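You operate a simulated robot arm through the tools that you are given. There is no shell and no other tool. Be economical: measure what you need, move in short steps, check, and stop when the job is done.

You run a simulated robot arm. Do the job below in one go: nothing can be reset, and whatever is moved stays where it is left.

Task
The trainer has tripped: brush the condenser clean, reset it and run it again.
Fine: green switch off before the guard is lifted; brush back, guard shut, reset it with the red button; the red gauge must stand in its green band. Set down upright: blue brush. What is to be rubbed or washed off counts as gone when no trace of it is left.

The check looks at the end state, three seconds after you hand in, the way a careful person would. Anything else that was tipped, shoved, dropped, spilled or broken makes it a failure.

Robot
A 7-joint arm with a two-finger parallel gripper, fixed in place. Base frame: the origin is at the foot of the arm, x ahead of it, y to its left, z up. Readings come in m, degrees, newtons and seconds.
With the tool pointing down near the work surface it reaches from about 0.36 to 0.9 m from the base axis. Its first joint turns from -115.0 to 115.0 degrees. Payload 3.91 kg.
Tool frame: the origin (TCP) lies between the finger pads and is the grasp point; the fingertips stand 0.03 m ahead of it; z points along the fingers, y is the line along which they close. The gripper opens to 0.11 m. The fingers are 0.02 m wide and 0.01 m thick; the gripper's body (0.048 by 0.112 m) begins 0.055 m behind the TCP.
Orientation is that of the tool frame in the base frame, as a unit quaternion [x, y, z, w]. With the fingers straight down and closing along the base's y, the tool's x points along the base's -x, its y along +y and its z along -z.

Tools
- The arm moves only by the tool arm_command. Its argument "motion" is a list of rows, each a list of 7 numbers: the shift along the tool's x, y, z in units of 30 mm (1.0 is 30 mm), then the turn, a rotation vector about the tool's x, y, z in units of 6 degrees (1.0 is 6 degrees), then the opening in per cent of the stroke, from 0 (shut) to 100 (fully open). In form: [[x, y, z, rx, ry, rz, grip], ...]. A call has 1 to 20 rows; each row shifts and turns the commanded pose from where the row before left it, along the tool's axes as they then stand. A call with a number of a shift or a turn outside -1 to 1 is refused whole. Each row takes 0.2 s and may step no farther than 0.05 m and 8.6 degrees from the row before; otherwise, or with a gripper value out of range, the whole call is refused. A pose out of reach is approached as far as the arm can. The call stops where the force on the tool passes 40 N (or 10 N more than at its start, if that is more) or the arm is blocked; 0.2 s more then pass. Each finger travels about 0.153 m/s and halts on what it meets, pressing with about 22 N; the grip force reading is that of the motor and also rises with nothing between the fingers. The clock runs only during rows and for 0.2 s after the last one: add rows that do not move to give the fingers time. The reply holds the time, the measured pose of the TCP, the force on the tool along the base axes, the opening and the grip force, in the units named above and with some noise, with the torque about the TCP (base axes, N m) and any sound that the robot's microphone picked up.
- Cameras (640 x 400 px; columns grow to the right, rows downward): "scene" is fixed at [0.22, -0.6504, 1.6618]; the picture's right is [0.92, -0.38, 0.00], its down [-0.29, -0.71, -0.65] and it looks along [0.25, 0.60, -0.76] (base axes); focal length 226 px, centre (320, 200). "wrist" rides on the gripper at [0.072, 0.017, -0.103] in the tool frame; the picture's right is [-0.23, 0.97, 0.00], its down [-0.76, -0.18, -0.62] and it looks along [-0.61, -0.14, 0.78] (tool axes); focal length 222 px, centre (320, 200). There is no depth. A picture from a camera that has moved, and an enlarged one, comes with that camera's place and axes in the base frame and with its lens.
- snapshot(camera): a new picture of that camera. No time passes.
- move_column(by): slides the trunk up (or, below 0, down) by that many m; the arm rides with it, the base frame stays. It gives what a move gives, with no picture.
- enlarge(camera, box): a new picture of the part [left, top, right, bottom] of that camera's present view, enlarged. No time passes.
- finish_job(): hands the job in; it is judged then, once.

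Go step by step. Nothing tells you positions but the pictures and the camera data: compare them with the known pose of the tool, close in by small moves and look again before you grip or let go. The budget is 120 turns and 84 pictures, counting those below and the enlarged ones. Unless the task says otherwise, let go and move clear before handing in, and close with one line.

The tools are called after "Request:" as a command line: name --pt "numbers of a row" for each row, then --argument value for the rest, lists and objects as JSON in quotes. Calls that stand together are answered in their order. arm_command: Moves the arm, as the interface text tells. Its arguments: {"type":"object","properties":{"motion":{"type":"array"}},"required":["motion"]} The other tools are called the same way: move_column (by) slides the trunk up or down; snapshot (camera) takes a picture; enlarge (camera, box) takes an enlarged picture of a part of a camera's view; finish_job () hands the job in.

At the start:

```text
clock: 0.0
position: [0.4474, 0.1771, 1.3213]
tcp_rot: [0.0, 1.0, 0.0, 0.0]
wrist_force: [-0.2, 0.2, -0.1]
torque: [0.01, 0.0, -0.03]
width: 0.1098
gripper_force: 0.1
trunk travel left (down, up): [-0.9, 0.09]
```

scene: 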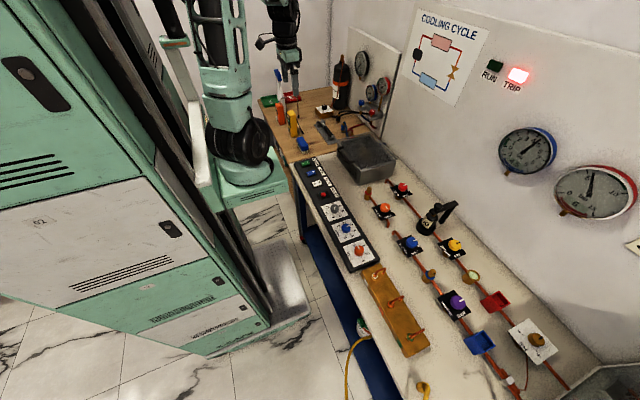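
wrist: 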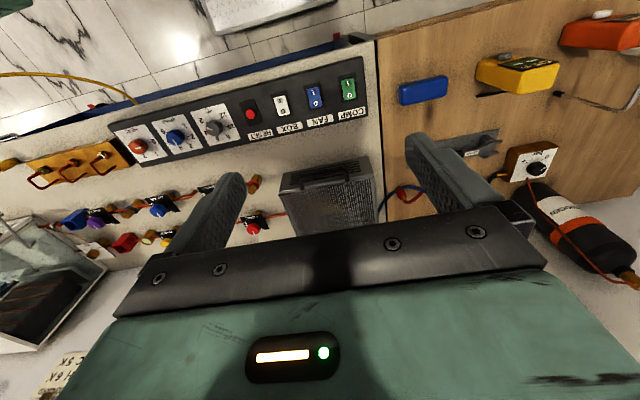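

I see a bench with a control panel, a condenser with a mesh guard, valves, and gauges on the wall. I'll look closer first.

Request:
enlarge --camera "scene" --box '[240, 60, 400, 160]'

Request:
enlarge --camera "scene" --box '[280, 130, 440, 280]'

Request:
enlarge --camera "scene" --box '[400, 0, 640, 220]'

Request:
enlarge --camera "wrist" --box '[100, 40, 400, 240]'

Request:
enlarge --camera "scene" --box '[340, 180, 600, 400]'

```text
4.00 times, centred on (320, 110) of scene
camera zoom: at [0.22, -0.6504, 1.6618], right [0.92, -0.38, 0.0], down [-0.29, -0.71, -0.65], along [0.25, 0.6, -0.76], focal length 906 px, centre (320, 560)
```

zoom: 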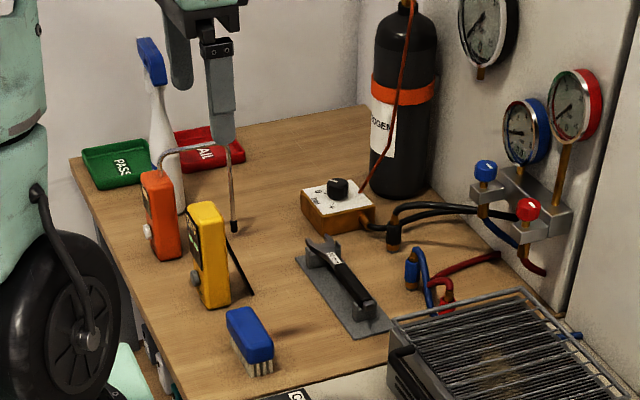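

```text
2.67 times, centred on (360, 205) of scene
camera zoom: at [0.22, -0.6504, 1.6618], right [0.92, -0.38, 0.0], down [-0.29, -0.71, -0.65], along [0.25, 0.6, -0.76], focal length 604 px, centre (213, 187)
```

zoom: 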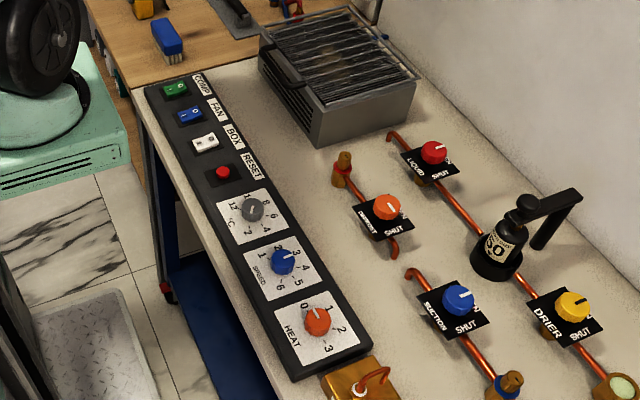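

```text
1.82 times, centred on (520, 110) of scene
camera zoom: at [0.22, -0.6504, 1.6618], right [0.92, -0.38, 0.0], down [-0.29, -0.71, -0.65], along [0.25, 0.6, -0.76], focal length 412 px, centre (-44, 364)
```

zoom: 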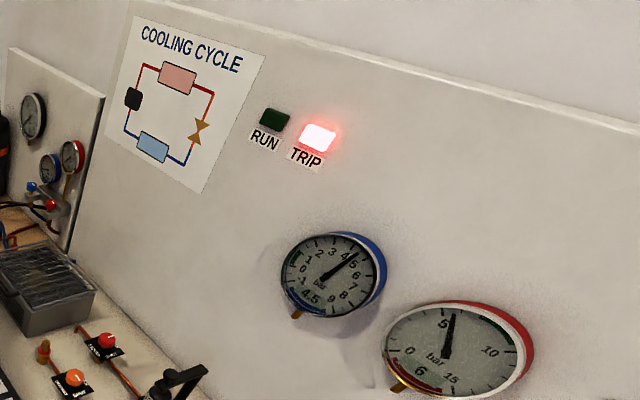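

```text
2.00 times, centred on (250, 140) of wrist
camera zoom: at [0.3748, 0.1934, 1.425], right [0.23, 0.97, 0.0], down [0.76, -0.18, 0.62], along [0.61, -0.14, -0.78], focal length 444 px, centre (460, 320)
```

zoom: 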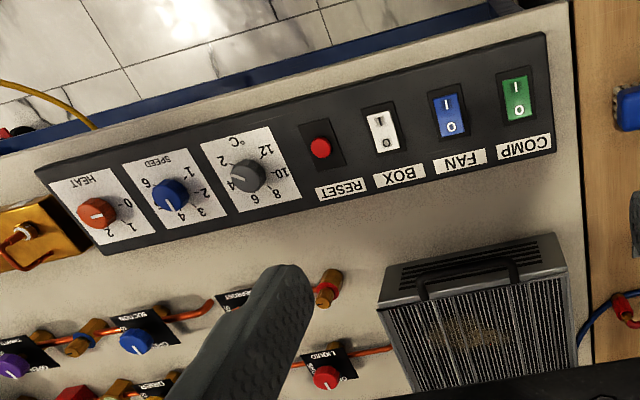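

```text
1.82 times, centred on (470, 290) of scene
camera zoom: at [0.22, -0.6504, 1.6618], right [0.92, -0.38, 0.0], down [-0.29, -0.71, -0.65], along [0.25, 0.6, -0.76], focal length 412 px, centre (47, 36)
```

zoom: 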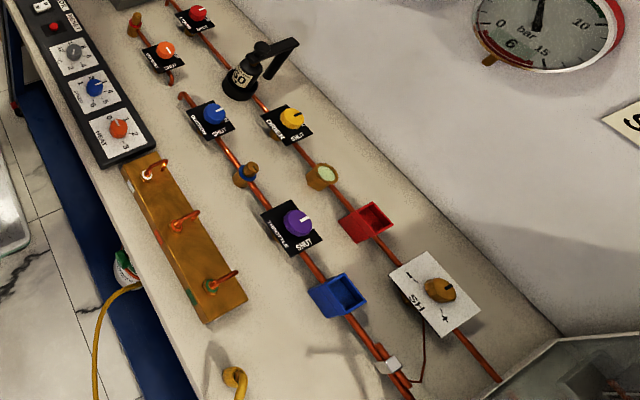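

The trainer lies along y at x≈0.50 (COMP at y≈0.23, RESET at y≈0, z≈0.88), and the condenser is at about (0.8, 0.14). I'll lower the trunk part way and look again.

Request:
move_column --by -0.25

Request:
snapshot --camera "wrist"

Request:
snapshot --camera "scene"

```text
clock: 2.6
position: [0.4477, 0.1767, 1.071]
tcp_rot: [-0.001, 1.0, 0.0, 0.0]
wrist_force: [-0.3, -0.3, -0.9]
torque: [0.05, 0.0, 0.0]
width: 0.1101
gripper_force: 0.0
trunk travel left (down, up): [-0.65, 0.34]
```

```text
76 pictures are left
camera wrist: at [0.3748, 0.1934, 1.175], right [0.23, 0.97, 0.0], down [0.76, -0.18, 0.62], along [0.61, -0.14, -0.78], focal length 222 px, centre (320, 200)
```

wrist: 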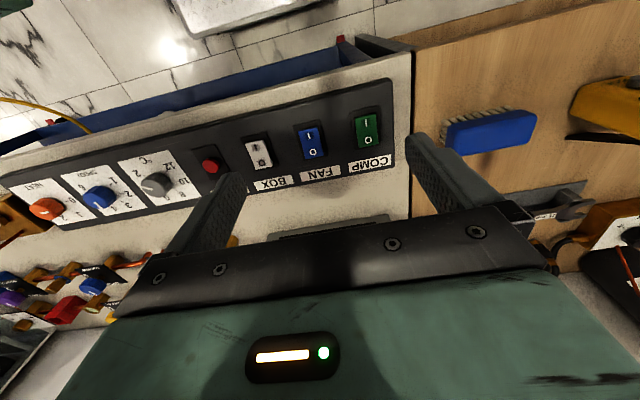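

```text
75 pictures are left
```

scene: 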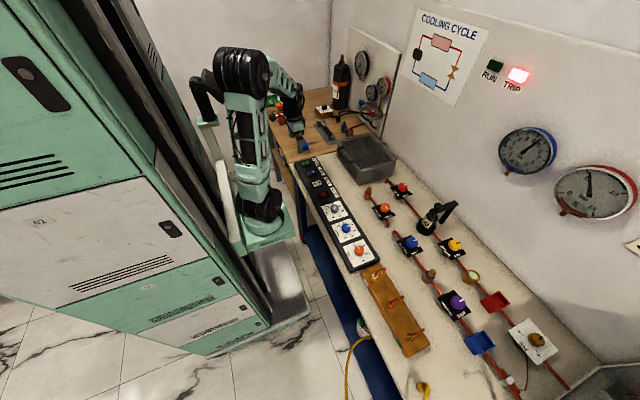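

COMP is at about (0.5015, 0.230), and the brush stands bristles-down with its long axis along y. I'll zoom in on the switches and the brush.

Request:
enlarge --camera "wrist" --box '[230, 80, 430, 205]'

Request:
enlarge --camera "wrist" --box '[420, 80, 580, 180]'

```text
3.20 times, centred on (330, 142) of wrist
camera zoom: at [0.3748, 0.1934, 1.175], right [0.23, 0.97, 0.0], down [0.76, -0.18, 0.62], along [0.61, -0.14, -0.78], focal length 711 px, centre (288, 384)
```

zoom: 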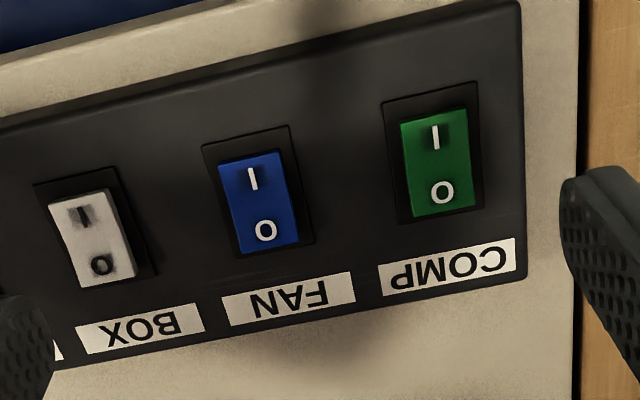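

```text
4.00 times, centred on (500, 130) of wrist
camera zoom: at [0.3748, 0.1934, 1.175], right [0.23, 0.97, 0.0], down [0.76, -0.18, 0.62], along [0.61, -0.14, -0.78], focal length 888 px, centre (-400, 480)
```

zoom: 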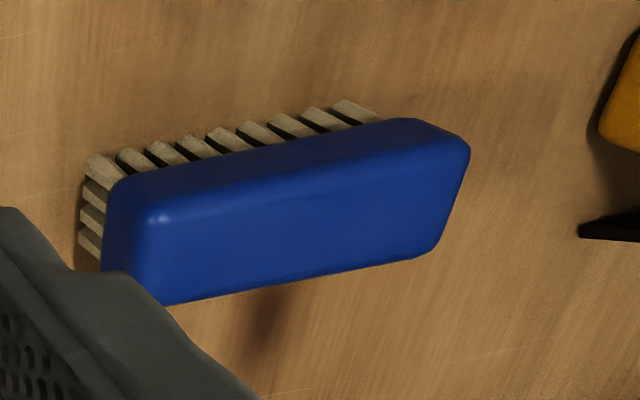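

Next I close the fingers and move above the O end of the green COMP switch.

Request:
arm_command --pt "-0.452 0.355 0.5 0 0 0 0" --pt "-0.452 0.355 0.5 0 0 0 0" --pt "-0.452 0.355 0.8 0 0 0 0" --pt "-0.452 0.355 0.9 0 0 0 0" --pt "-0.452 0.355 0.9 0 0 0 0" --pt "0 0 0.7 0 0 0 0" --pt "0 0 0 0 0 0 0"

Request:
snapshot --camera "wrist"

Request:
enlarge --camera "scene" --box '[260, 80, 420, 220]'

```text
clock: 4.2
position: [0.5161, 0.2277, 0.9414]
tcp_rot: [0.001, 1.0, 0.0, -0.001]
wrist_force: [-0.8, 0.9, 0.4]
torque: [-0.02, 0.01, 0.0]
width: 0.0
gripper_force: 21.6
trunk travel left (down, up): [-0.65, 0.34]
```

```text
72 pictures are left
camera wrist: at [0.4429, 0.2457, 1.0453], right [0.23, 0.97, 0.0], down [0.76, -0.18, 0.62], along [0.61, -0.14, -0.78], focal length 222 px, centre (320, 200)
```

wrist: 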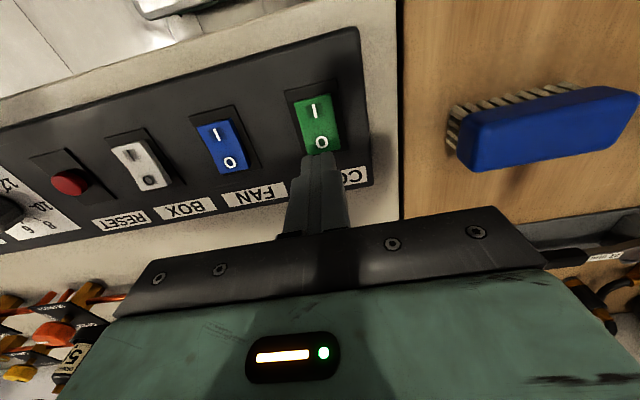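

```text
2.86 times, centred on (340, 150) of scene
camera zoom: at [0.22, -0.6504, 1.6618], right [0.92, -0.38, 0.0], down [-0.29, -0.71, -0.65], along [0.25, 0.6, -0.76], focal length 647 px, centre (263, 343)
```

zoom: 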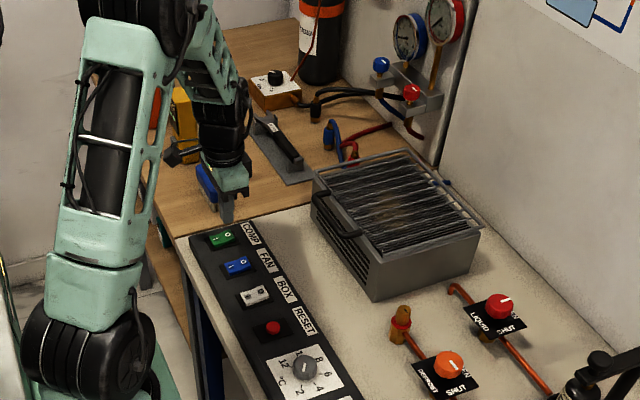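

The tip is over the O end, so I press down gently.

Request:
arm_command --pt "0 0 0.25 0 0 0 0" --pt "0 0 0.2 0 0 0 0" --pt "0 0 0.2 0 0 0 0" --pt "0 0 0.15 0 0 0 0" --pt "0 0 0.15 0 0 0 0"

Request:
enlarge --camera "wrist" --box '[180, 60, 400, 200]'

```text
clock: 5.4
position: [0.516, 0.2286, 0.9135]
tcp_rot: [0.0, 1.0, 0.0, 0.0]
wrist_force: [-0.6, 0.0, -0.5]
torque: [0.0, 0.01, 0.01]
width: 0.0
gripper_force: 22.1
trunk travel left (down, up): [-0.65, 0.34]
```

```text
2.86 times, centred on (290, 130) of wrist
camera zoom: at [0.4426, 0.2463, 1.0168], right [0.23, 0.97, 0.0], down [0.76, -0.18, 0.62], along [0.61, -0.14, -0.78], focal length 635 px, centre (406, 400)
```

zoom: 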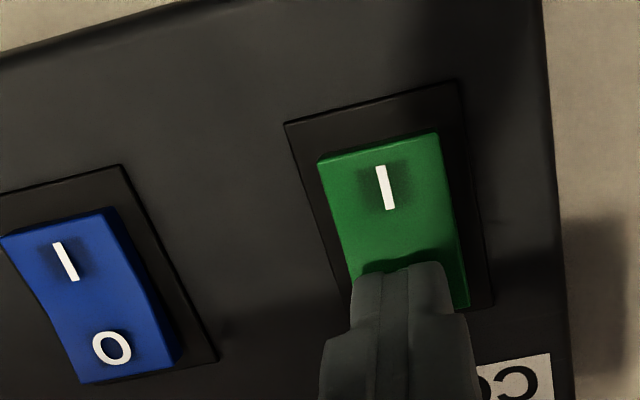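

Request:
arm_command --pt "0 0 0.12 0 0 0 0" --pt "0 0 0.12 0 0 0 0" --pt "0 0 0.12 0 0 0 0" --pt "0 0 0 0 0 0 0"

Request:
enlarge --camera "wrist" --box '[180, 60, 400, 200]'

```text
clock: 6.4
position: [0.5172, 0.2277, 0.9062]
tcp_rot: [0.001, 1.0, 0.002, 0.003]
wrist_force: [-4.0, -5.2, 19.1]
torque: [-0.16, 0.3, 0.1]
width: 0.0
gripper_force: 22.1
trunk travel left (down, up): [-0.65, 0.34]
stopped in row 4: the force on the tool passed its limit at 42 N (the readings are from after the stop); the commanded pose is now the measured one
```

```text
2.86 times, centred on (290, 130) of wrist
camera zoom: at [0.4431, 0.2457, 1.0096], right [0.23, 0.97, 0.01], down [0.76, -0.18, 0.63], along [0.61, -0.14, -0.78], focal length 635 px, centre (406, 400)
```

zoom: 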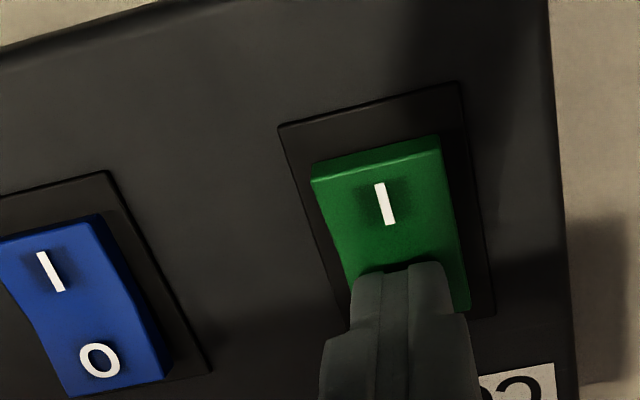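

The rocker appears to have tipped; I raise the tool to compare it with the FAN switch.

Request:
arm_command --pt "0 0 -0.5 0 0 0 0" --pt "0 0 -1 0 0 0 0" --pt "0.5 0 -1 0 0 0 0"

Request:
enlarge --camera "wrist" --box '[180, 60, 400, 200]'

Request:
enlarge --camera "scene" --box '[290, 150, 360, 200]'

```text
clock: 7.2
position: [0.5021, 0.2294, 0.9805]
tcp_rot: [0.001, 1.0, 0.002, 0.002]
wrist_force: [1.3, 0.5, -0.7]
torque: [-0.01, 0.01, -0.03]
width: 0.0
gripper_force: 21.5
trunk travel left (down, up): [-0.65, 0.34]
```

```text
2.86 times, centred on (290, 130) of wrist
camera zoom: at [0.4288, 0.2458, 1.0843], right [0.23, 0.97, 0.0], down [0.76, -0.18, 0.63], along [0.61, -0.14, -0.78], focal length 635 px, centre (406, 400)
```

zoom: 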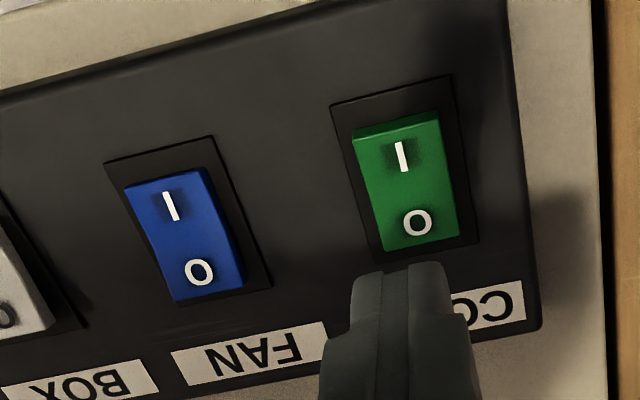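

```text
8.00 times, centred on (325, 175) of scene
camera zoom: at [0.22, -0.6504, 1.6618], right [0.92, -0.38, 0.0], down [-0.29, -0.71, -0.65], along [0.25, 0.6, -0.76], focal length 1812 px, centre (280, 400)
```

zoom: 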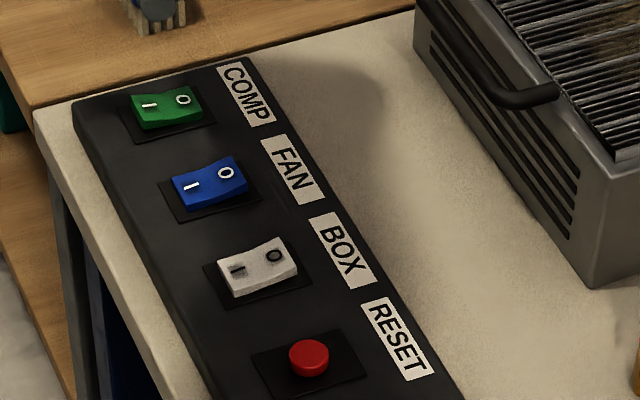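

COMP is off and FAN and BOX are on. Now I study the guard and its handle.

Request:
enlarge --camera "scene" --box '[330, 125, 410, 185]'

Request:
enlarge --camera "scene" --box '[330, 40, 450, 140]'

Request:
enlarge --camera "scene" --box '[480, 110, 640, 220]'

```text
6.67 times, centred on (370, 155) of scene
camera zoom: at [0.22, -0.6504, 1.6618], right [0.92, -0.38, 0.0], down [-0.29, -0.71, -0.65], along [0.25, 0.6, -0.76], focal length 1510 px, centre (-13, 500)
```

zoom: 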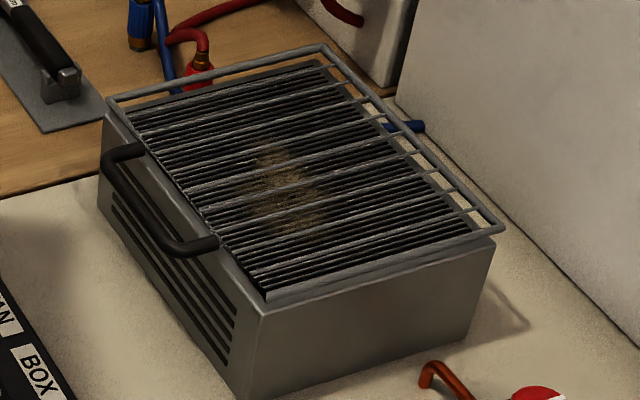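

```text
4.00 times, centred on (390, 90) of scene
camera zoom: at [0.22, -0.6504, 1.6618], right [0.92, -0.38, 0.0], down [-0.29, -0.71, -0.65], along [0.25, 0.6, -0.76], focal length 906 px, centre (40, 640)
```

zoom: 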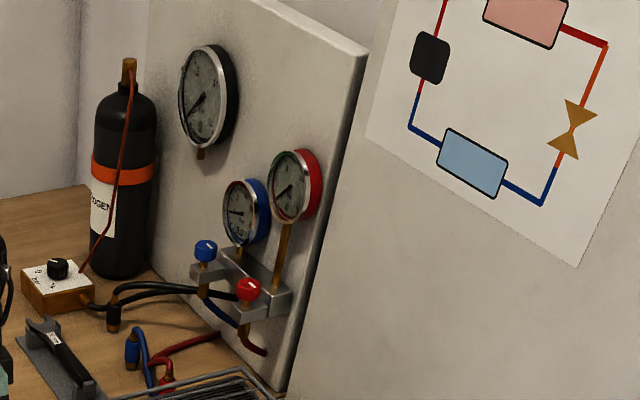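

```text
3.64 times, centred on (560, 165) of scene
camera zoom: at [0.22, -0.6504, 1.6618], right [0.92, -0.38, 0.0], down [-0.29, -0.71, -0.65], along [0.25, 0.6, -0.76], focal length 824 px, centre (-553, 327)
```

zoom: 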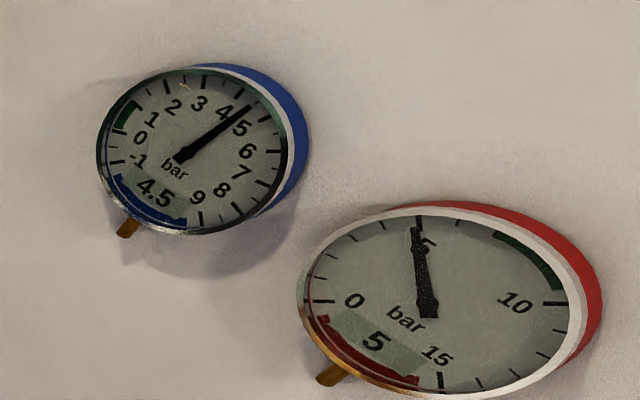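

The handle is a horizontal bar along y at about (0.67, 0.14, 0.945), with the lid hinged at the far side (x≈0.90). I'll turn the gripper 90° so it closes along x.

Request:
arm_command --pt "0 0 -0.3 0 0 -1 0" --pt "0 0 -0.3 0 0 -1 0" --pt "0 0 -0.3 0 0 -1 0" --pt "0 0 -0.3 0 0 -1 0" --pt "0 0 -0.3 0 0 -1 0" --pt "0 0 -0.3 0 0 -1 0" --pt "0 0 -0.3 0 0 -1 0" --pt "0 0 -0.3 0 0 -1 0" --pt "0 0 -0.3 0 0 -1 0" --pt "0 0 -0.3 0 0 -1 0" --pt "0 0 0 0 0 -1 0" --pt "0 0 0 0 0 -1 0" --pt "0 0 0 0 0 -1 50" --pt "0 0 0 0 0 -1 50" --pt "0 0 0 0 0 -1 50" --pt "0 0 0 0 0 0 50"

Request:
snapshot --camera "wrist"

```text
clock: 10.6
position: [0.5016, 0.2282, 1.0706]
tcp_rot: [-0.706, 0.708, 0.0, 0.002]
wrist_force: [0.0, -0.3, -0.5]
torque: [-0.01, 0.0, 0.03]
width: 0.0548
gripper_force: 0.2
trunk travel left (down, up): [-0.65, 0.34]
```

```text
63 pictures are left
camera wrist: at [0.4833, 0.1563, 1.1734], right [-0.97, 0.23, 0.0], down [0.18, 0.76, 0.63], along [0.14, 0.61, -0.78], focal length 222 px, centre (320, 200)
```

wrist: 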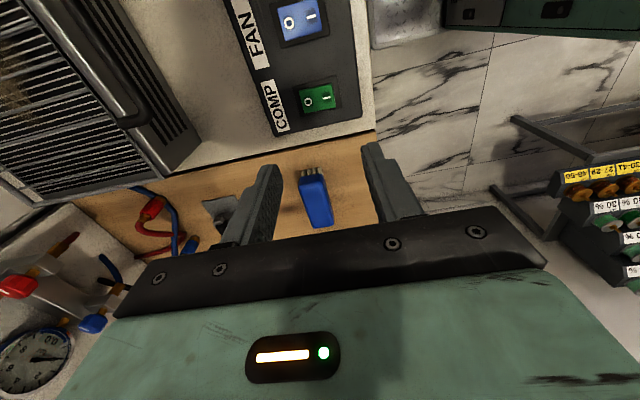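

Request:
arm_command --pt "0.43 -0.793 0.1 0 0 0 50" --pt "0.43 -0.793 0.1 0 0 0 50" --pt "0.43 -0.793 0.1 0 0 0 50" --pt "0.43 -0.793 0.1 0 0 0 50" --pt "0.43 -0.793 0.2 0 0 0 50" --pt "0.43 -0.793 0.2 0 0 0 50" --pt "0.43 -0.793 0.2 0 0 0 50" --pt "0 0 0 0 0 0 50"

Request:
snapshot --camera "wrist"

Request:
enlarge --camera "scene" --box '[300, 80, 440, 190]'

```text
clock: 12.4
position: [0.6685, 0.1374, 1.04]
tcp_rot: [-0.706, 0.708, 0.0, 0.003]
wrist_force: [-0.6, 0.0, 0.0]
torque: [0.04, -0.01, 0.02]
width: 0.0552
gripper_force: 0.1
trunk travel left (down, up): [-0.65, 0.34]
```

```text
62 pictures are left
camera wrist: at [0.65, 0.0647, 1.1435], right [-0.97, 0.23, 0.0], down [0.18, 0.76, 0.63], along [0.15, 0.61, -0.78], focal length 222 px, centre (320, 200)
```

wrist: 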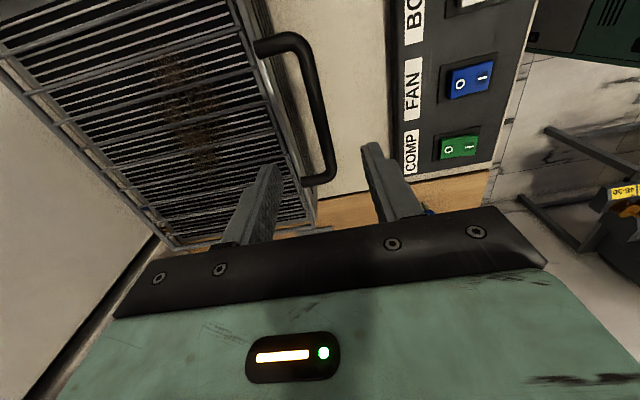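

```text
3.64 times, centred on (370, 135) of scene
camera zoom: at [0.22, -0.6504, 1.6618], right [0.92, -0.38, 0.0], down [-0.29, -0.71, -0.65], along [0.25, 0.6, -0.76], focal length 824 px, centre (138, 436)
```

zoom: 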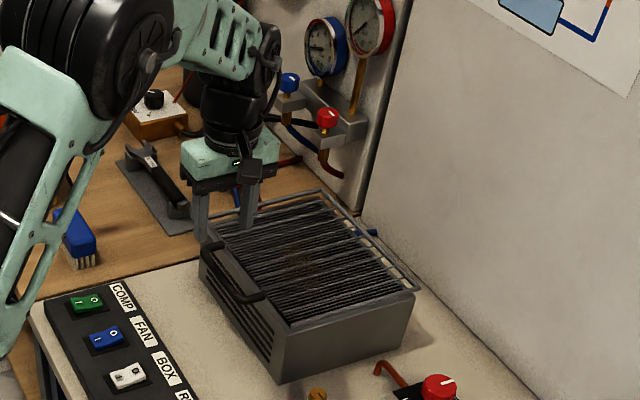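

Request:
arm_command --pt "0 0 0.6 0 0 0 28" --pt "0 0 0.6 0 0 0 28" --pt "0 0 0.4 0 0 0 28" --pt "0 0 0 0 0 0 28"

Request:
enlarge --camera "wrist" --box '[200, 60, 440, 230]'

Request:
enlarge --camera "scene" --box '[330, 120, 400, 170]'

```text
clock: 13.4
position: [0.6684, 0.1374, 0.991]
tcp_rot: [-0.707, 0.707, 0.0, 0.002]
wrist_force: [0.0, -0.1, 0.1]
torque: [0.0, -0.04, -0.01]
width: 0.0308
gripper_force: 0.1
trunk travel left (down, up): [-0.65, 0.34]
```

```text
2.35 times, centred on (320, 145) of wrist
camera zoom: at [0.6503, 0.0654, 1.0956], right [-0.97, 0.23, 0.0], down [0.18, 0.76, 0.63], along [0.15, 0.61, -0.78], focal length 523 px, centre (320, 329)
```

zoom: 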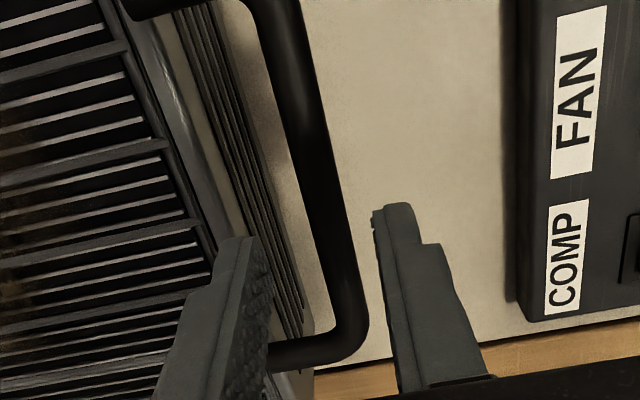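

```text
8.00 times, centred on (365, 145) of scene
camera zoom: at [0.22, -0.6504, 1.6618], right [0.92, -0.38, 0.0], down [-0.29, -0.71, -0.65], along [0.25, 0.6, -0.76], focal length 1812 px, centre (-40, 640)
```

zoom: 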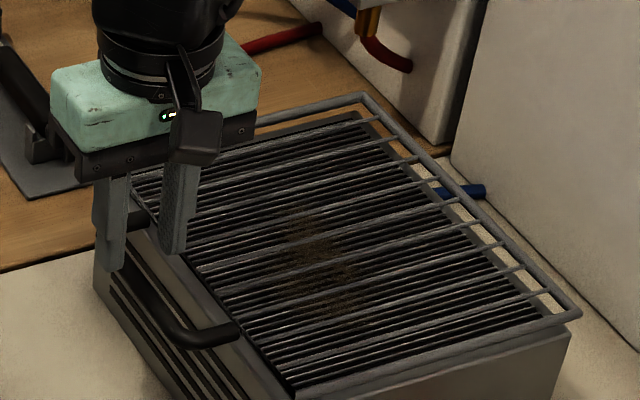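

The bar is centred between the fingers. I lower and grip it.

Request:
arm_command --pt "0 0.05 0.4 0 0 0 28" --pt "0 0 0.4 0 0 0 28" --pt "0 0 0.33 0 0 0 28" --pt "0 0 0 0 0 0 28"

Request:
enlarge --camera "wrist" --box '[200, 60, 440, 230]'

Request:
enlarge --camera "scene" --box '[330, 120, 400, 170]'

```text
clock: 14.4
position: [0.6668, 0.1381, 0.9591]
tcp_rot: [-0.706, 0.708, -0.001, 0.003]
wrist_force: [-0.3, -0.8, -0.3]
torque: [0.01, 0.0, -0.05]
width: 0.0309
gripper_force: 0.0
trunk travel left (down, up): [-0.65, 0.34]
```

```text
2.35 times, centred on (320, 145) of wrist
camera zoom: at [0.649, 0.066, 1.0623], right [-0.97, 0.23, 0.0], down [0.18, 0.76, 0.63], along [0.15, 0.61, -0.78], focal length 523 px, centre (320, 329)
```

zoom: 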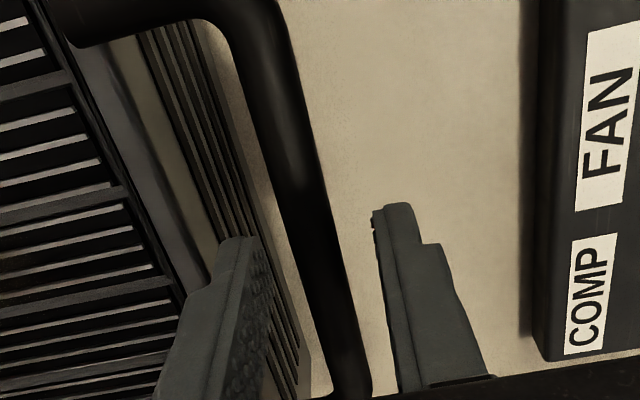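

```text
8.00 times, centred on (365, 145) of scene
camera zoom: at [0.22, -0.6504, 1.6618], right [0.92, -0.38, 0.0], down [-0.29, -0.71, -0.65], along [0.25, 0.6, -0.76], focal length 1812 px, centre (-40, 640)
```

zoom: 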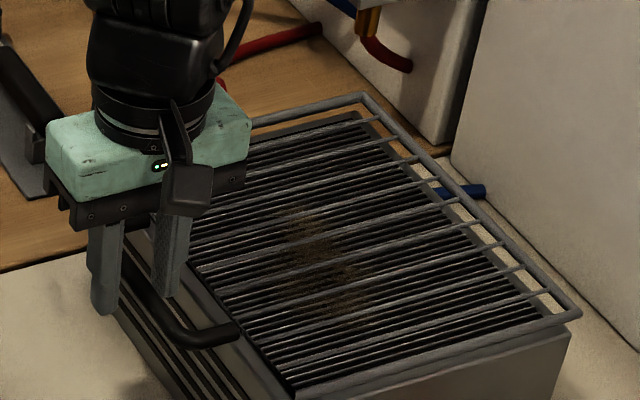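

Request:
arm_command --pt "0 0 0.2 0 0 0 28" --pt "0 0 0.15 0 0 0 28" --pt "0 0 0 0 0 0 0" --pt "0 0 0 0 0 0 0" --pt "0 0 0 0 0 0 0"

Request:
enlarge --camera "scene" --box '[330, 120, 400, 170]'

```text
clock: 15.6
position: [0.6663, 0.1385, 0.9475]
tcp_rot: [-0.707, 0.707, -0.001, 0.002]
wrist_force: [-9.5, -1.5, -0.1]
torque: [-0.14, -0.02, 0.04]
width: 0.0116
gripper_force: 45.3
trunk travel left (down, up): [-0.65, 0.34]
```

```text
8.00 times, centred on (365, 145) of scene
camera zoom: at [0.22, -0.6504, 1.6618], right [0.92, -0.38, 0.0], down [-0.29, -0.71, -0.65], along [0.25, 0.6, -0.76], focal length 1812 px, centre (-40, 640)
```

zoom: 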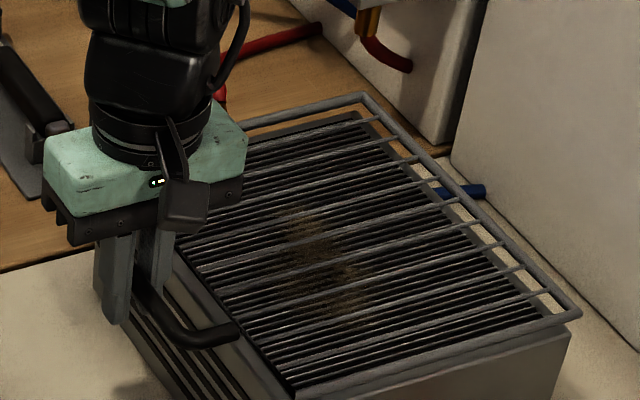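

The bar is gripped (11.6 mm). I lift along the lid's arc about a hinge near (0.90, 0.94).

Request:
arm_command --pt "0 -0.03 -0.677 0 0 0 0" --pt "0 -0.087 -0.673 0 0 0 0" --pt "0 -0.147 -0.66 0 0 0 0" --pt "0 -0.203 -0.647 0 0 0 0"

Request:
enlarge --camera "scene" --box '[300, 70, 430, 180]'

```text
clock: 16.6
position: [0.6806, 0.1389, 1.0308]
tcp_rot: [-0.707, 0.707, 0.0, 0.003]
wrist_force: [-18.4, 0.5, 6.2]
torque: [0.16, 0.01, 0.05]
width: 0.0117
gripper_force: 45.1
trunk travel left (down, up): [-0.65, 0.34]
```

```text
3.64 times, centred on (365, 125) of scene
camera zoom: at [0.22, -0.6504, 1.6618], right [0.92, -0.38, 0.0], down [-0.29, -0.71, -0.65], along [0.25, 0.6, -0.76], focal length 824 px, centre (156, 473)
```

zoom: 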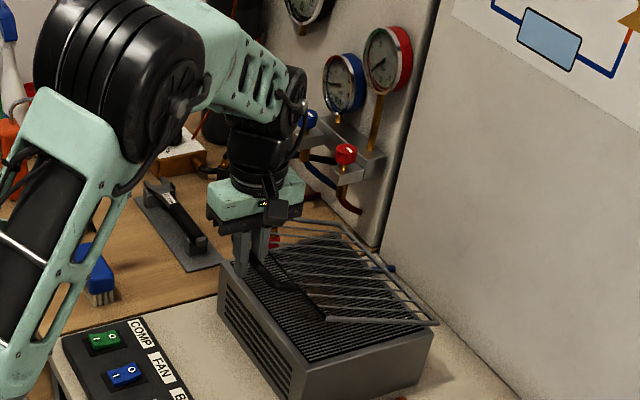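

Request:
arm_command --pt "0 -0.1 -0.647 0 0 0 0" --pt "0 -0.28 -0.62 0 0 0 0" --pt "0 -0.34 -0.593 0 0 0 0"

```text
clock: 17.4
position: [0.7054, 0.1383, 1.0822]
tcp_rot: [-0.706, 0.709, -0.001, 0.004]
wrist_force: [25.5, 13.0, -18.7]
torque: [0.84, -0.13, 0.12]
width: 0.0118
gripper_force: 44.8
trunk travel left (down, up): [-0.65, 0.34]
```

Request:
arm_command --pt "0 -0.52 -0.42 0 0 0 0"

Request:
enlarge --camera "scene" --box '[300, 70, 430, 180]'

```text
clock: 17.8
position: [0.7149, 0.1379, 1.0983]
tcp_rot: [-0.706, 0.708, 0.0, 0.001]
wrist_force: [4.2, 4.4, -4.8]
torque: [0.18, 0.14, 0.01]
width: 0.0118
gripper_force: 44.9
trunk travel left (down, up): [-0.65, 0.34]
```

```text
3.64 times, centred on (365, 125) of scene
camera zoom: at [0.22, -0.6504, 1.6618], right [0.92, -0.38, 0.0], down [-0.29, -0.71, -0.65], along [0.25, 0.6, -0.76], focal length 824 px, centre (156, 473)
```

zoom: 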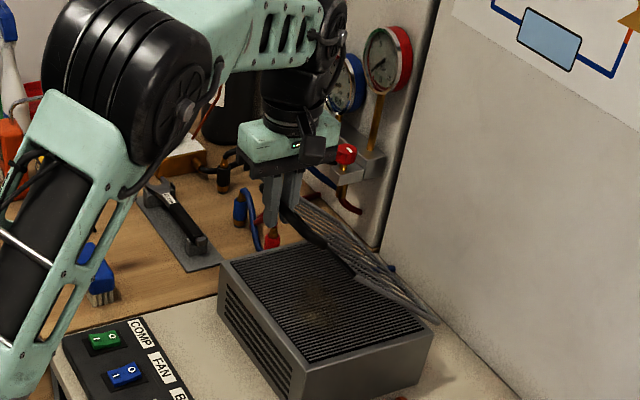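

Request:
arm_command --pt "0 -0.463 -0.523 0 0 0 0" --pt "0 -0.507 -0.48 0 0 0 0"

```text
clock: 18.4
position: [0.7456, 0.1373, 1.1278]
tcp_rot: [-0.706, 0.708, 0.0, 0.002]
wrist_force: [-8.8, 0.3, 7.5]
torque: [-0.03, 0.13, -0.02]
width: 0.0117
gripper_force: 44.8
trunk travel left (down, up): [-0.65, 0.34]
```

Request:
arm_command --pt "0 -0.5 -0.47 0 0 0 0" --pt "0 -0.587 -0.39 0 0 0 0" --pt "0 -0.617 -0.337 0 0 0 0"

Request:
enlarge --camera "scene" --box '[300, 50, 430, 180]'

```text
clock: 19.2
position: [0.7981, 0.1388, 1.1636]
tcp_rot: [0.707, -0.707, 0.0, -0.003]
wrist_force: [-3.3, 4.1, 5.0]
torque: [0.1, 0.02, -0.01]
width: 0.0116
gripper_force: 45.2
trunk travel left (down, up): [-0.65, 0.34]
```

```text
3.08 times, centred on (365, 115) of scene
camera zoom: at [0.22, -0.6504, 1.6618], right [0.92, -0.38, 0.0], down [-0.29, -0.71, -0.65], along [0.25, 0.6, -0.76], focal length 697 px, centre (182, 462)
```

zoom: 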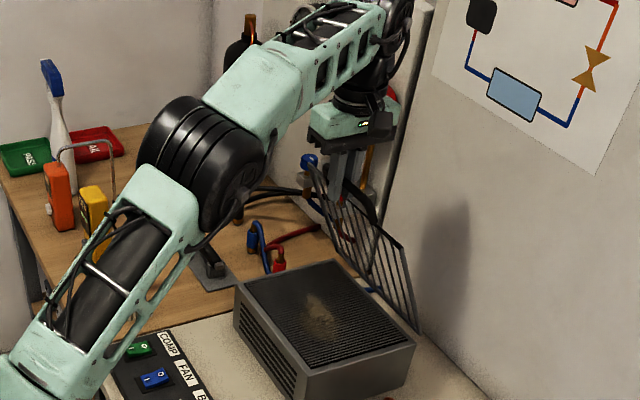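

Request:
arm_command --pt "0 -0.643 -0.28 0.6 0 0 0" --pt "0 -0.68 -0.181 0.6 0 0 0" --pt "0 -0.695 -0.077 0.6 0 0 0"

```text
clock: 20.0
position: [0.8561, 0.1377, 1.1821]
tcp_rot: [-0.703, 0.705, -0.068, 0.07]
wrist_force: [-0.8, 5.6, -0.2]
torque: [0.46, 0.13, 0.09]
width: 0.0115
gripper_force: 44.8
trunk travel left (down, up): [-0.65, 0.34]
```

Request:
arm_command --pt "0 -0.7 0.028 0.6 0 0 0" --pt "0 -0.688 0.132 0.6 0 0 0" --pt "0 -0.66 0.232 0.6 0 0 0"

Request:
enlarge --camera "scene" --box '[300, 50, 430, 180]'

```text
clock: 20.8
position: [0.9026, 0.1361, 1.1859]
tcp_rot: [0.694, -0.693, 0.134, -0.141]
wrist_force: [-2.4, 26.6, 30.7]
torque: [0.36, 0.59, -0.01]
width: 0.0112
gripper_force: 44.7
out of reach, approached as far as the arm can: row 1, 2, 3
trunk travel left (down, up): [-0.65, 0.34]
```

```text
3.08 times, centred on (365, 115) of scene
camera zoom: at [0.22, -0.6504, 1.6618], right [0.92, -0.38, 0.0], down [-0.29, -0.71, -0.65], along [0.25, 0.6, -0.76], focal length 697 px, centre (182, 462)
```

zoom: 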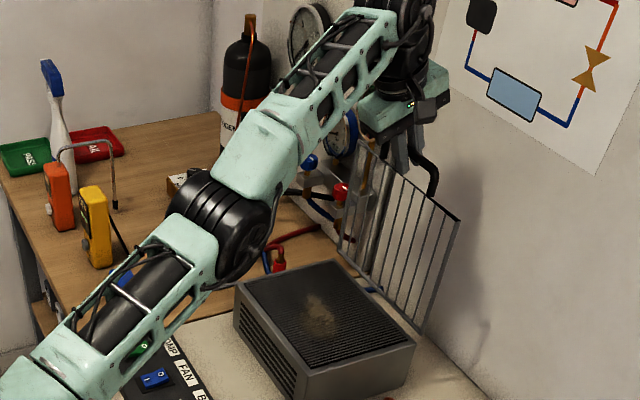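

The arm is at full stretch with the lid about vertical. I tilt the tool further forward to regain reach.

Request:
arm_command --pt "0 0.05 0.12 1 0 0 0" --pt "0 0 0 1 0 0 0" --pt "0 0 0 1 0 0 0"

```text
clock: 21.6
position: [0.954, 0.1429, 1.1831]
tcp_rot: [-0.667, 0.676, -0.232, 0.212]
wrist_force: [-2.1, -21.1, -9.6]
torque: [-0.22, 0.2, 0.01]
width: 0.0114
gripper_force: 45.0
out of reach, approached as far as the arm can: row 1, 2, 3
trunk travel left (down, up): [-0.65, 0.34]
stopped in row 3: the force on the tool passed its limit at 66 N (the readings are from after the stop); the commanded pose is now the measured one
```

Request:
enlarge --camera "scene" --box '[320, 50, 450, 180]'

Request:
snapshot --camera "wrist"

```text
3.08 times, centred on (385, 115) of scene
camera zoom: at [0.22, -0.6504, 1.6618], right [0.92, -0.38, 0.0], down [-0.29, -0.71, -0.65], along [0.25, 0.6, -0.76], focal length 697 px, centre (120, 462)
```

zoom: 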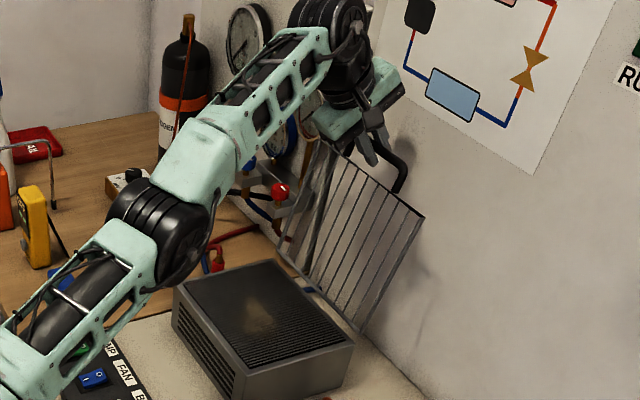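

```text
50 pictures are left
camera wrist: at [0.877, 0.0741, 1.2579], right [-0.78, 0.23, -0.59], down [-0.21, 0.78, 0.59], along [0.59, 0.58, -0.56], focal length 222 px, centre (320, 200)
```

wrist: 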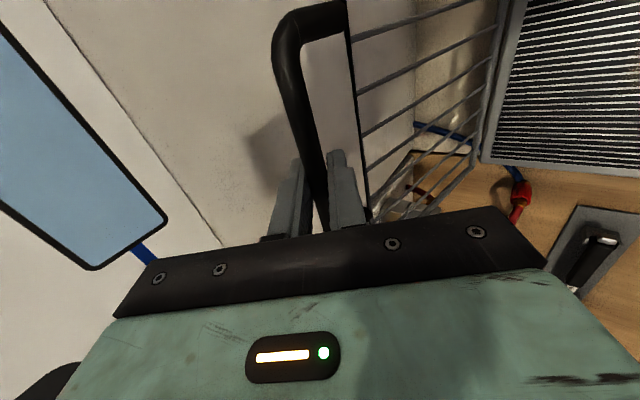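

The lid is about 15° past vertical. I release and back out along the tool axis.

Request:
arm_command --pt "0 0 0 0 0 0 28" --pt "0 0 0 0 0 0 28" --pt "0 0 -0.4 0 0 0 28" --pt "0 0 -0.6 0 0 0 28" --pt "0 0 -0.8 0 0 0 28"

Request:
enlarge --camera "scene" --box '[320, 50, 450, 180]'

```text
clock: 22.8
position: [0.9264, 0.1512, 1.2341]
tcp_rot: [-0.668, 0.674, -0.231, 0.216]
wrist_force: [0.9, 0.2, 0.1]
torque: [0.0, -0.03, -0.03]
width: 0.0307
gripper_force: 0.1
out of reach, approached as far as the arm can: row 4
trunk travel left (down, up): [-0.65, 0.34]
```

```text
3.08 times, centred on (385, 115) of scene
camera zoom: at [0.22, -0.6504, 1.6618], right [0.92, -0.38, 0.0], down [-0.29, -0.71, -0.65], along [0.25, 0.6, -0.76], focal length 697 px, centre (120, 462)
```

zoom: 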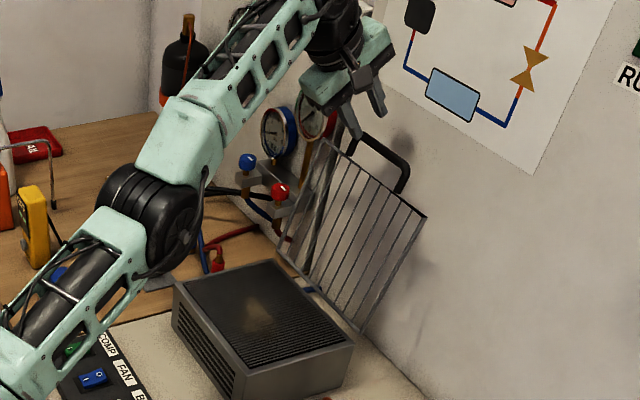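

The lid stays open. I retract, level the tool, and go above the brush.

Request:
arm_command --pt "0 0.81 -0.59 -1 0 0 28" --pt "0 0.87 -0.5 -1 0 0 28" --pt "0 0.91 -0.41 -1 0 0 28" --pt "0 0.95 -0.31 -1 0 0 28" --pt "0 0.98 -0.21 -1 0 0 28" --pt "0 0.99 -0.1 -1 0 0 40" --pt "0 0.95 0 -0.15 0 0 40" --pt "-0.9 0.95 0 0 0 0 50" --pt "-0.9 0.95 0 0 0 0 50" --pt "-0.9 0.95 0 0 0 0 50" --pt "-0.9 0.95 0.5 0 0 0 50" --pt "-0.9 0.95 0.8 0 0 0 50" --pt "-0.9 0.95 0.8 0 0 0 50" --pt "-0.8 0.5 0.8 0 0 0 50" --pt "-0.8 0.2 0.8 0 0 0 50" --pt "0 0 0 0 0 0 50"

Request:
snapshot --camera "wrist"

Request:
snapshot --camera "scene"

```text
clock: 26.2
position: [0.5568, 0.3794, 1.1229]
tcp_rot: [-0.702, 0.712, -0.006, -0.006]
wrist_force: [0.3, -0.9, -0.7]
torque: [0.0, 0.01, 0.0]
width: 0.0547
gripper_force: 0.1
out of reach, approached as far as the arm can: row 1, 2, 3, 4, 5, 6
trunk travel left (down, up): [-0.65, 0.34]
```

```text
48 pictures are left
camera wrist: at [0.5377, 0.3098, 1.2278], right [-0.97, 0.24, 0.0], down [0.19, 0.77, 0.61], along [0.15, 0.59, -0.79], focal length 222 px, centre (320, 200)
```

wrist: 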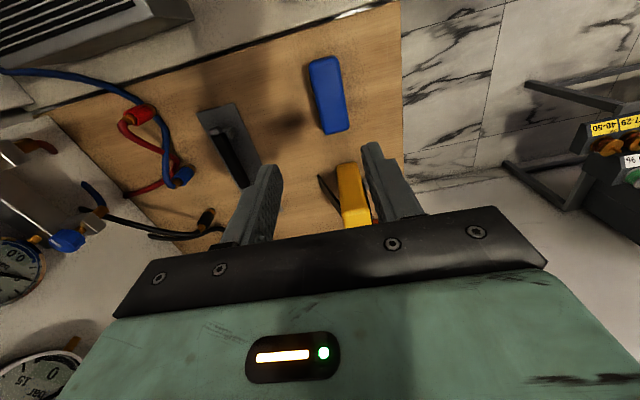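

```text
47 pictures are left
```

scene: 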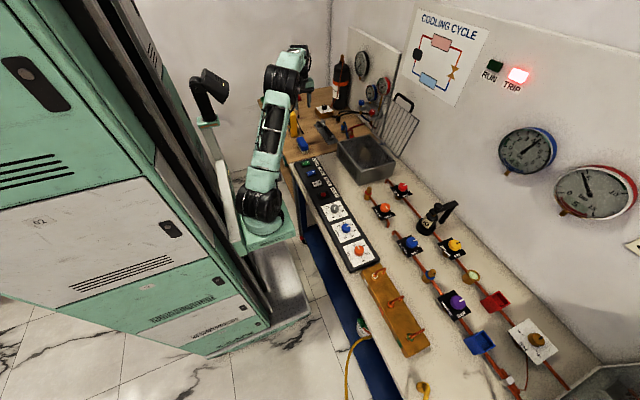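

Request:
arm_command --pt "-0.17 0.4 0.6 0 -0.16 -0.14 68" --pt "0 0 0.9 0 0 0 68" --pt "0 0 0.9 0 0 0 68" --pt "0 0 0.9 0 0 0 68" --pt "0 0 0.7 0 0 0 68" --pt "0 0 0 0 0 0 68"

Request:
snapshot --camera "wrist"

Request:
enlarge --camera "scene" --box '[270, 100, 350, 160]'

```text
clock: 27.6
position: [0.5424, 0.3854, 1.0035]
tcp_rot: [-0.707, 0.707, 0.001, -0.001]
wrist_force: [0.0, 0.1, 0.0]
torque: [0.0, -0.01, -0.01]
width: 0.0747
gripper_force: 0.1
trunk travel left (down, up): [-0.65, 0.34]
```

```text
46 pictures are left
camera wrist: at [0.5252, 0.3127, 1.1088], right [-0.97, 0.23, 0.0], down [0.18, 0.76, 0.62], along [0.14, 0.61, -0.78], focal length 222 px, centre (320, 200)
```

wrist: 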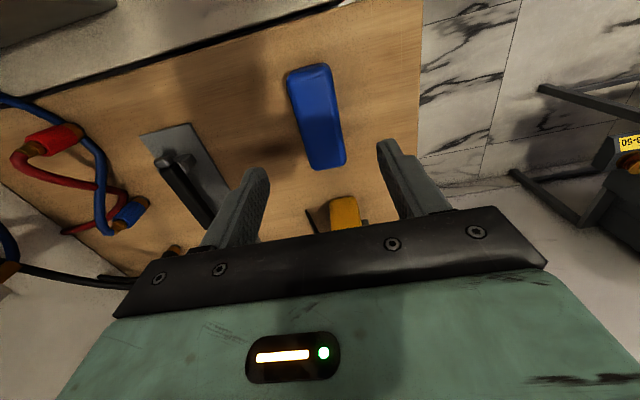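

```text
6.67 times, centred on (310, 130) of scene
camera zoom: at [0.22, -0.6504, 1.6618], right [0.92, -0.38, 0.0], down [-0.29, -0.71, -0.65], along [0.25, 0.6, -0.76], focal length 1510 px, centre (387, 667)
```

zoom: 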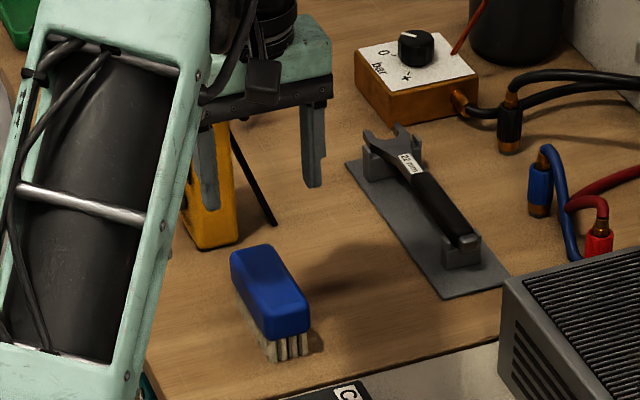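

The brush is centred near (0.544, 0.388) with its top at about z≈0.89. I lower further and check.

Request:
arm_command --pt "0 -0.05 0.9 0 0 0 68" --pt "0 0 0.9 0 0 0 68" --pt "0 0 0.9 0 0 0 68" --pt "0 0 0.2 0 0 0 68" --pt "0 0 0 0 0 0 68"

Request:
snapshot --camera "wrist"

Request:
enlarge --camera "scene" --box '[270, 115, 340, 165]'

```text
clock: 28.8
position: [0.5452, 0.3842, 0.918]
tcp_rot: [0.707, -0.707, 0.0, 0.0]
wrist_force: [0.4, 0.3, 0.4]
torque: [0.01, 0.04, -0.02]
width: 0.0748
gripper_force: 0.1
trunk travel left (down, up): [-0.65, 0.34]
```

```text
44 pictures are left
camera wrist: at [0.5277, 0.3125, 1.0223], right [-0.97, 0.23, 0.0], down [0.18, 0.76, 0.62], along [0.14, 0.61, -0.78], focal length 222 px, centre (320, 200)
```

wrist: 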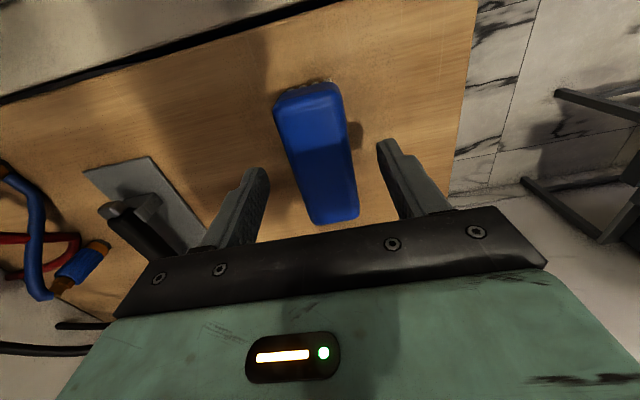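

```text
8.00 times, centred on (305, 140) of scene
camera zoom: at [0.22, -0.6504, 1.6618], right [0.92, -0.38, 0.0], down [-0.29, -0.71, -0.65], along [0.25, 0.6, -0.76], focal length 1812 px, centre (440, 680)
```

zoom: 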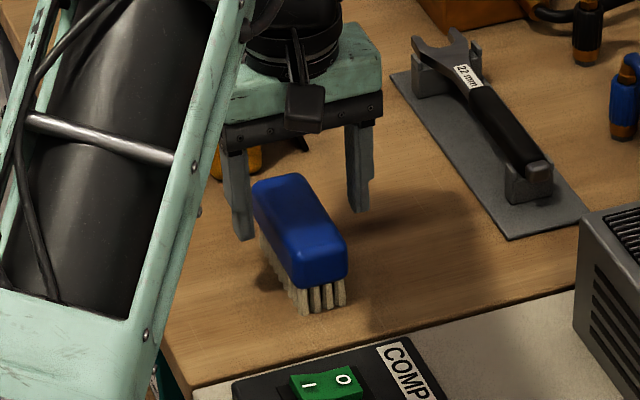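

Request:
arm_command --pt "0.35 0.06 0 0 0 0 68" --pt "0 0 0.33 0 0 0 68" --pt "0 0 0 0 0 0 30" --pt "0 0 0 0 0 0 30" --pt "0 0 0 0 0 0 0" --pt "0 0 0 0 0 0 0"

Request:
enlarge --camera "scene" --box '[270, 115, 340, 165]'

```text
clock: 30.2
position: [0.5431, 0.3749, 0.9077]
tcp_rot: [-0.707, 0.707, 0.0, -0.001]
wrist_force: [1.0, -1.2, -0.8]
torque: [-0.09, -0.02, 0.0]
width: 0.0412
gripper_force: 21.9
trunk travel left (down, up): [-0.65, 0.34]
```

```text
8.00 times, centred on (305, 140) of scene
camera zoom: at [0.22, -0.6504, 1.6618], right [0.92, -0.38, 0.0], down [-0.29, -0.71, -0.65], along [0.25, 0.6, -0.76], focal length 1812 px, centre (440, 680)
```

zoom: 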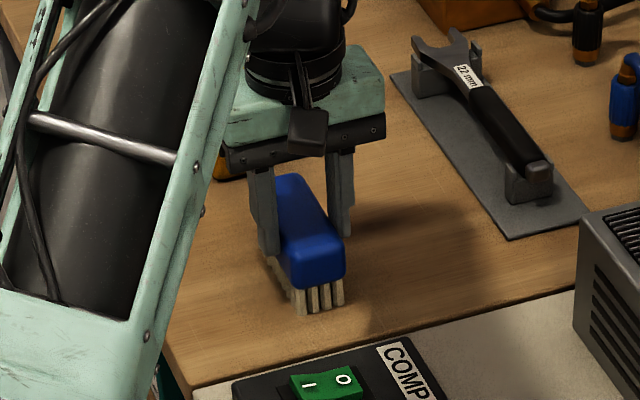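

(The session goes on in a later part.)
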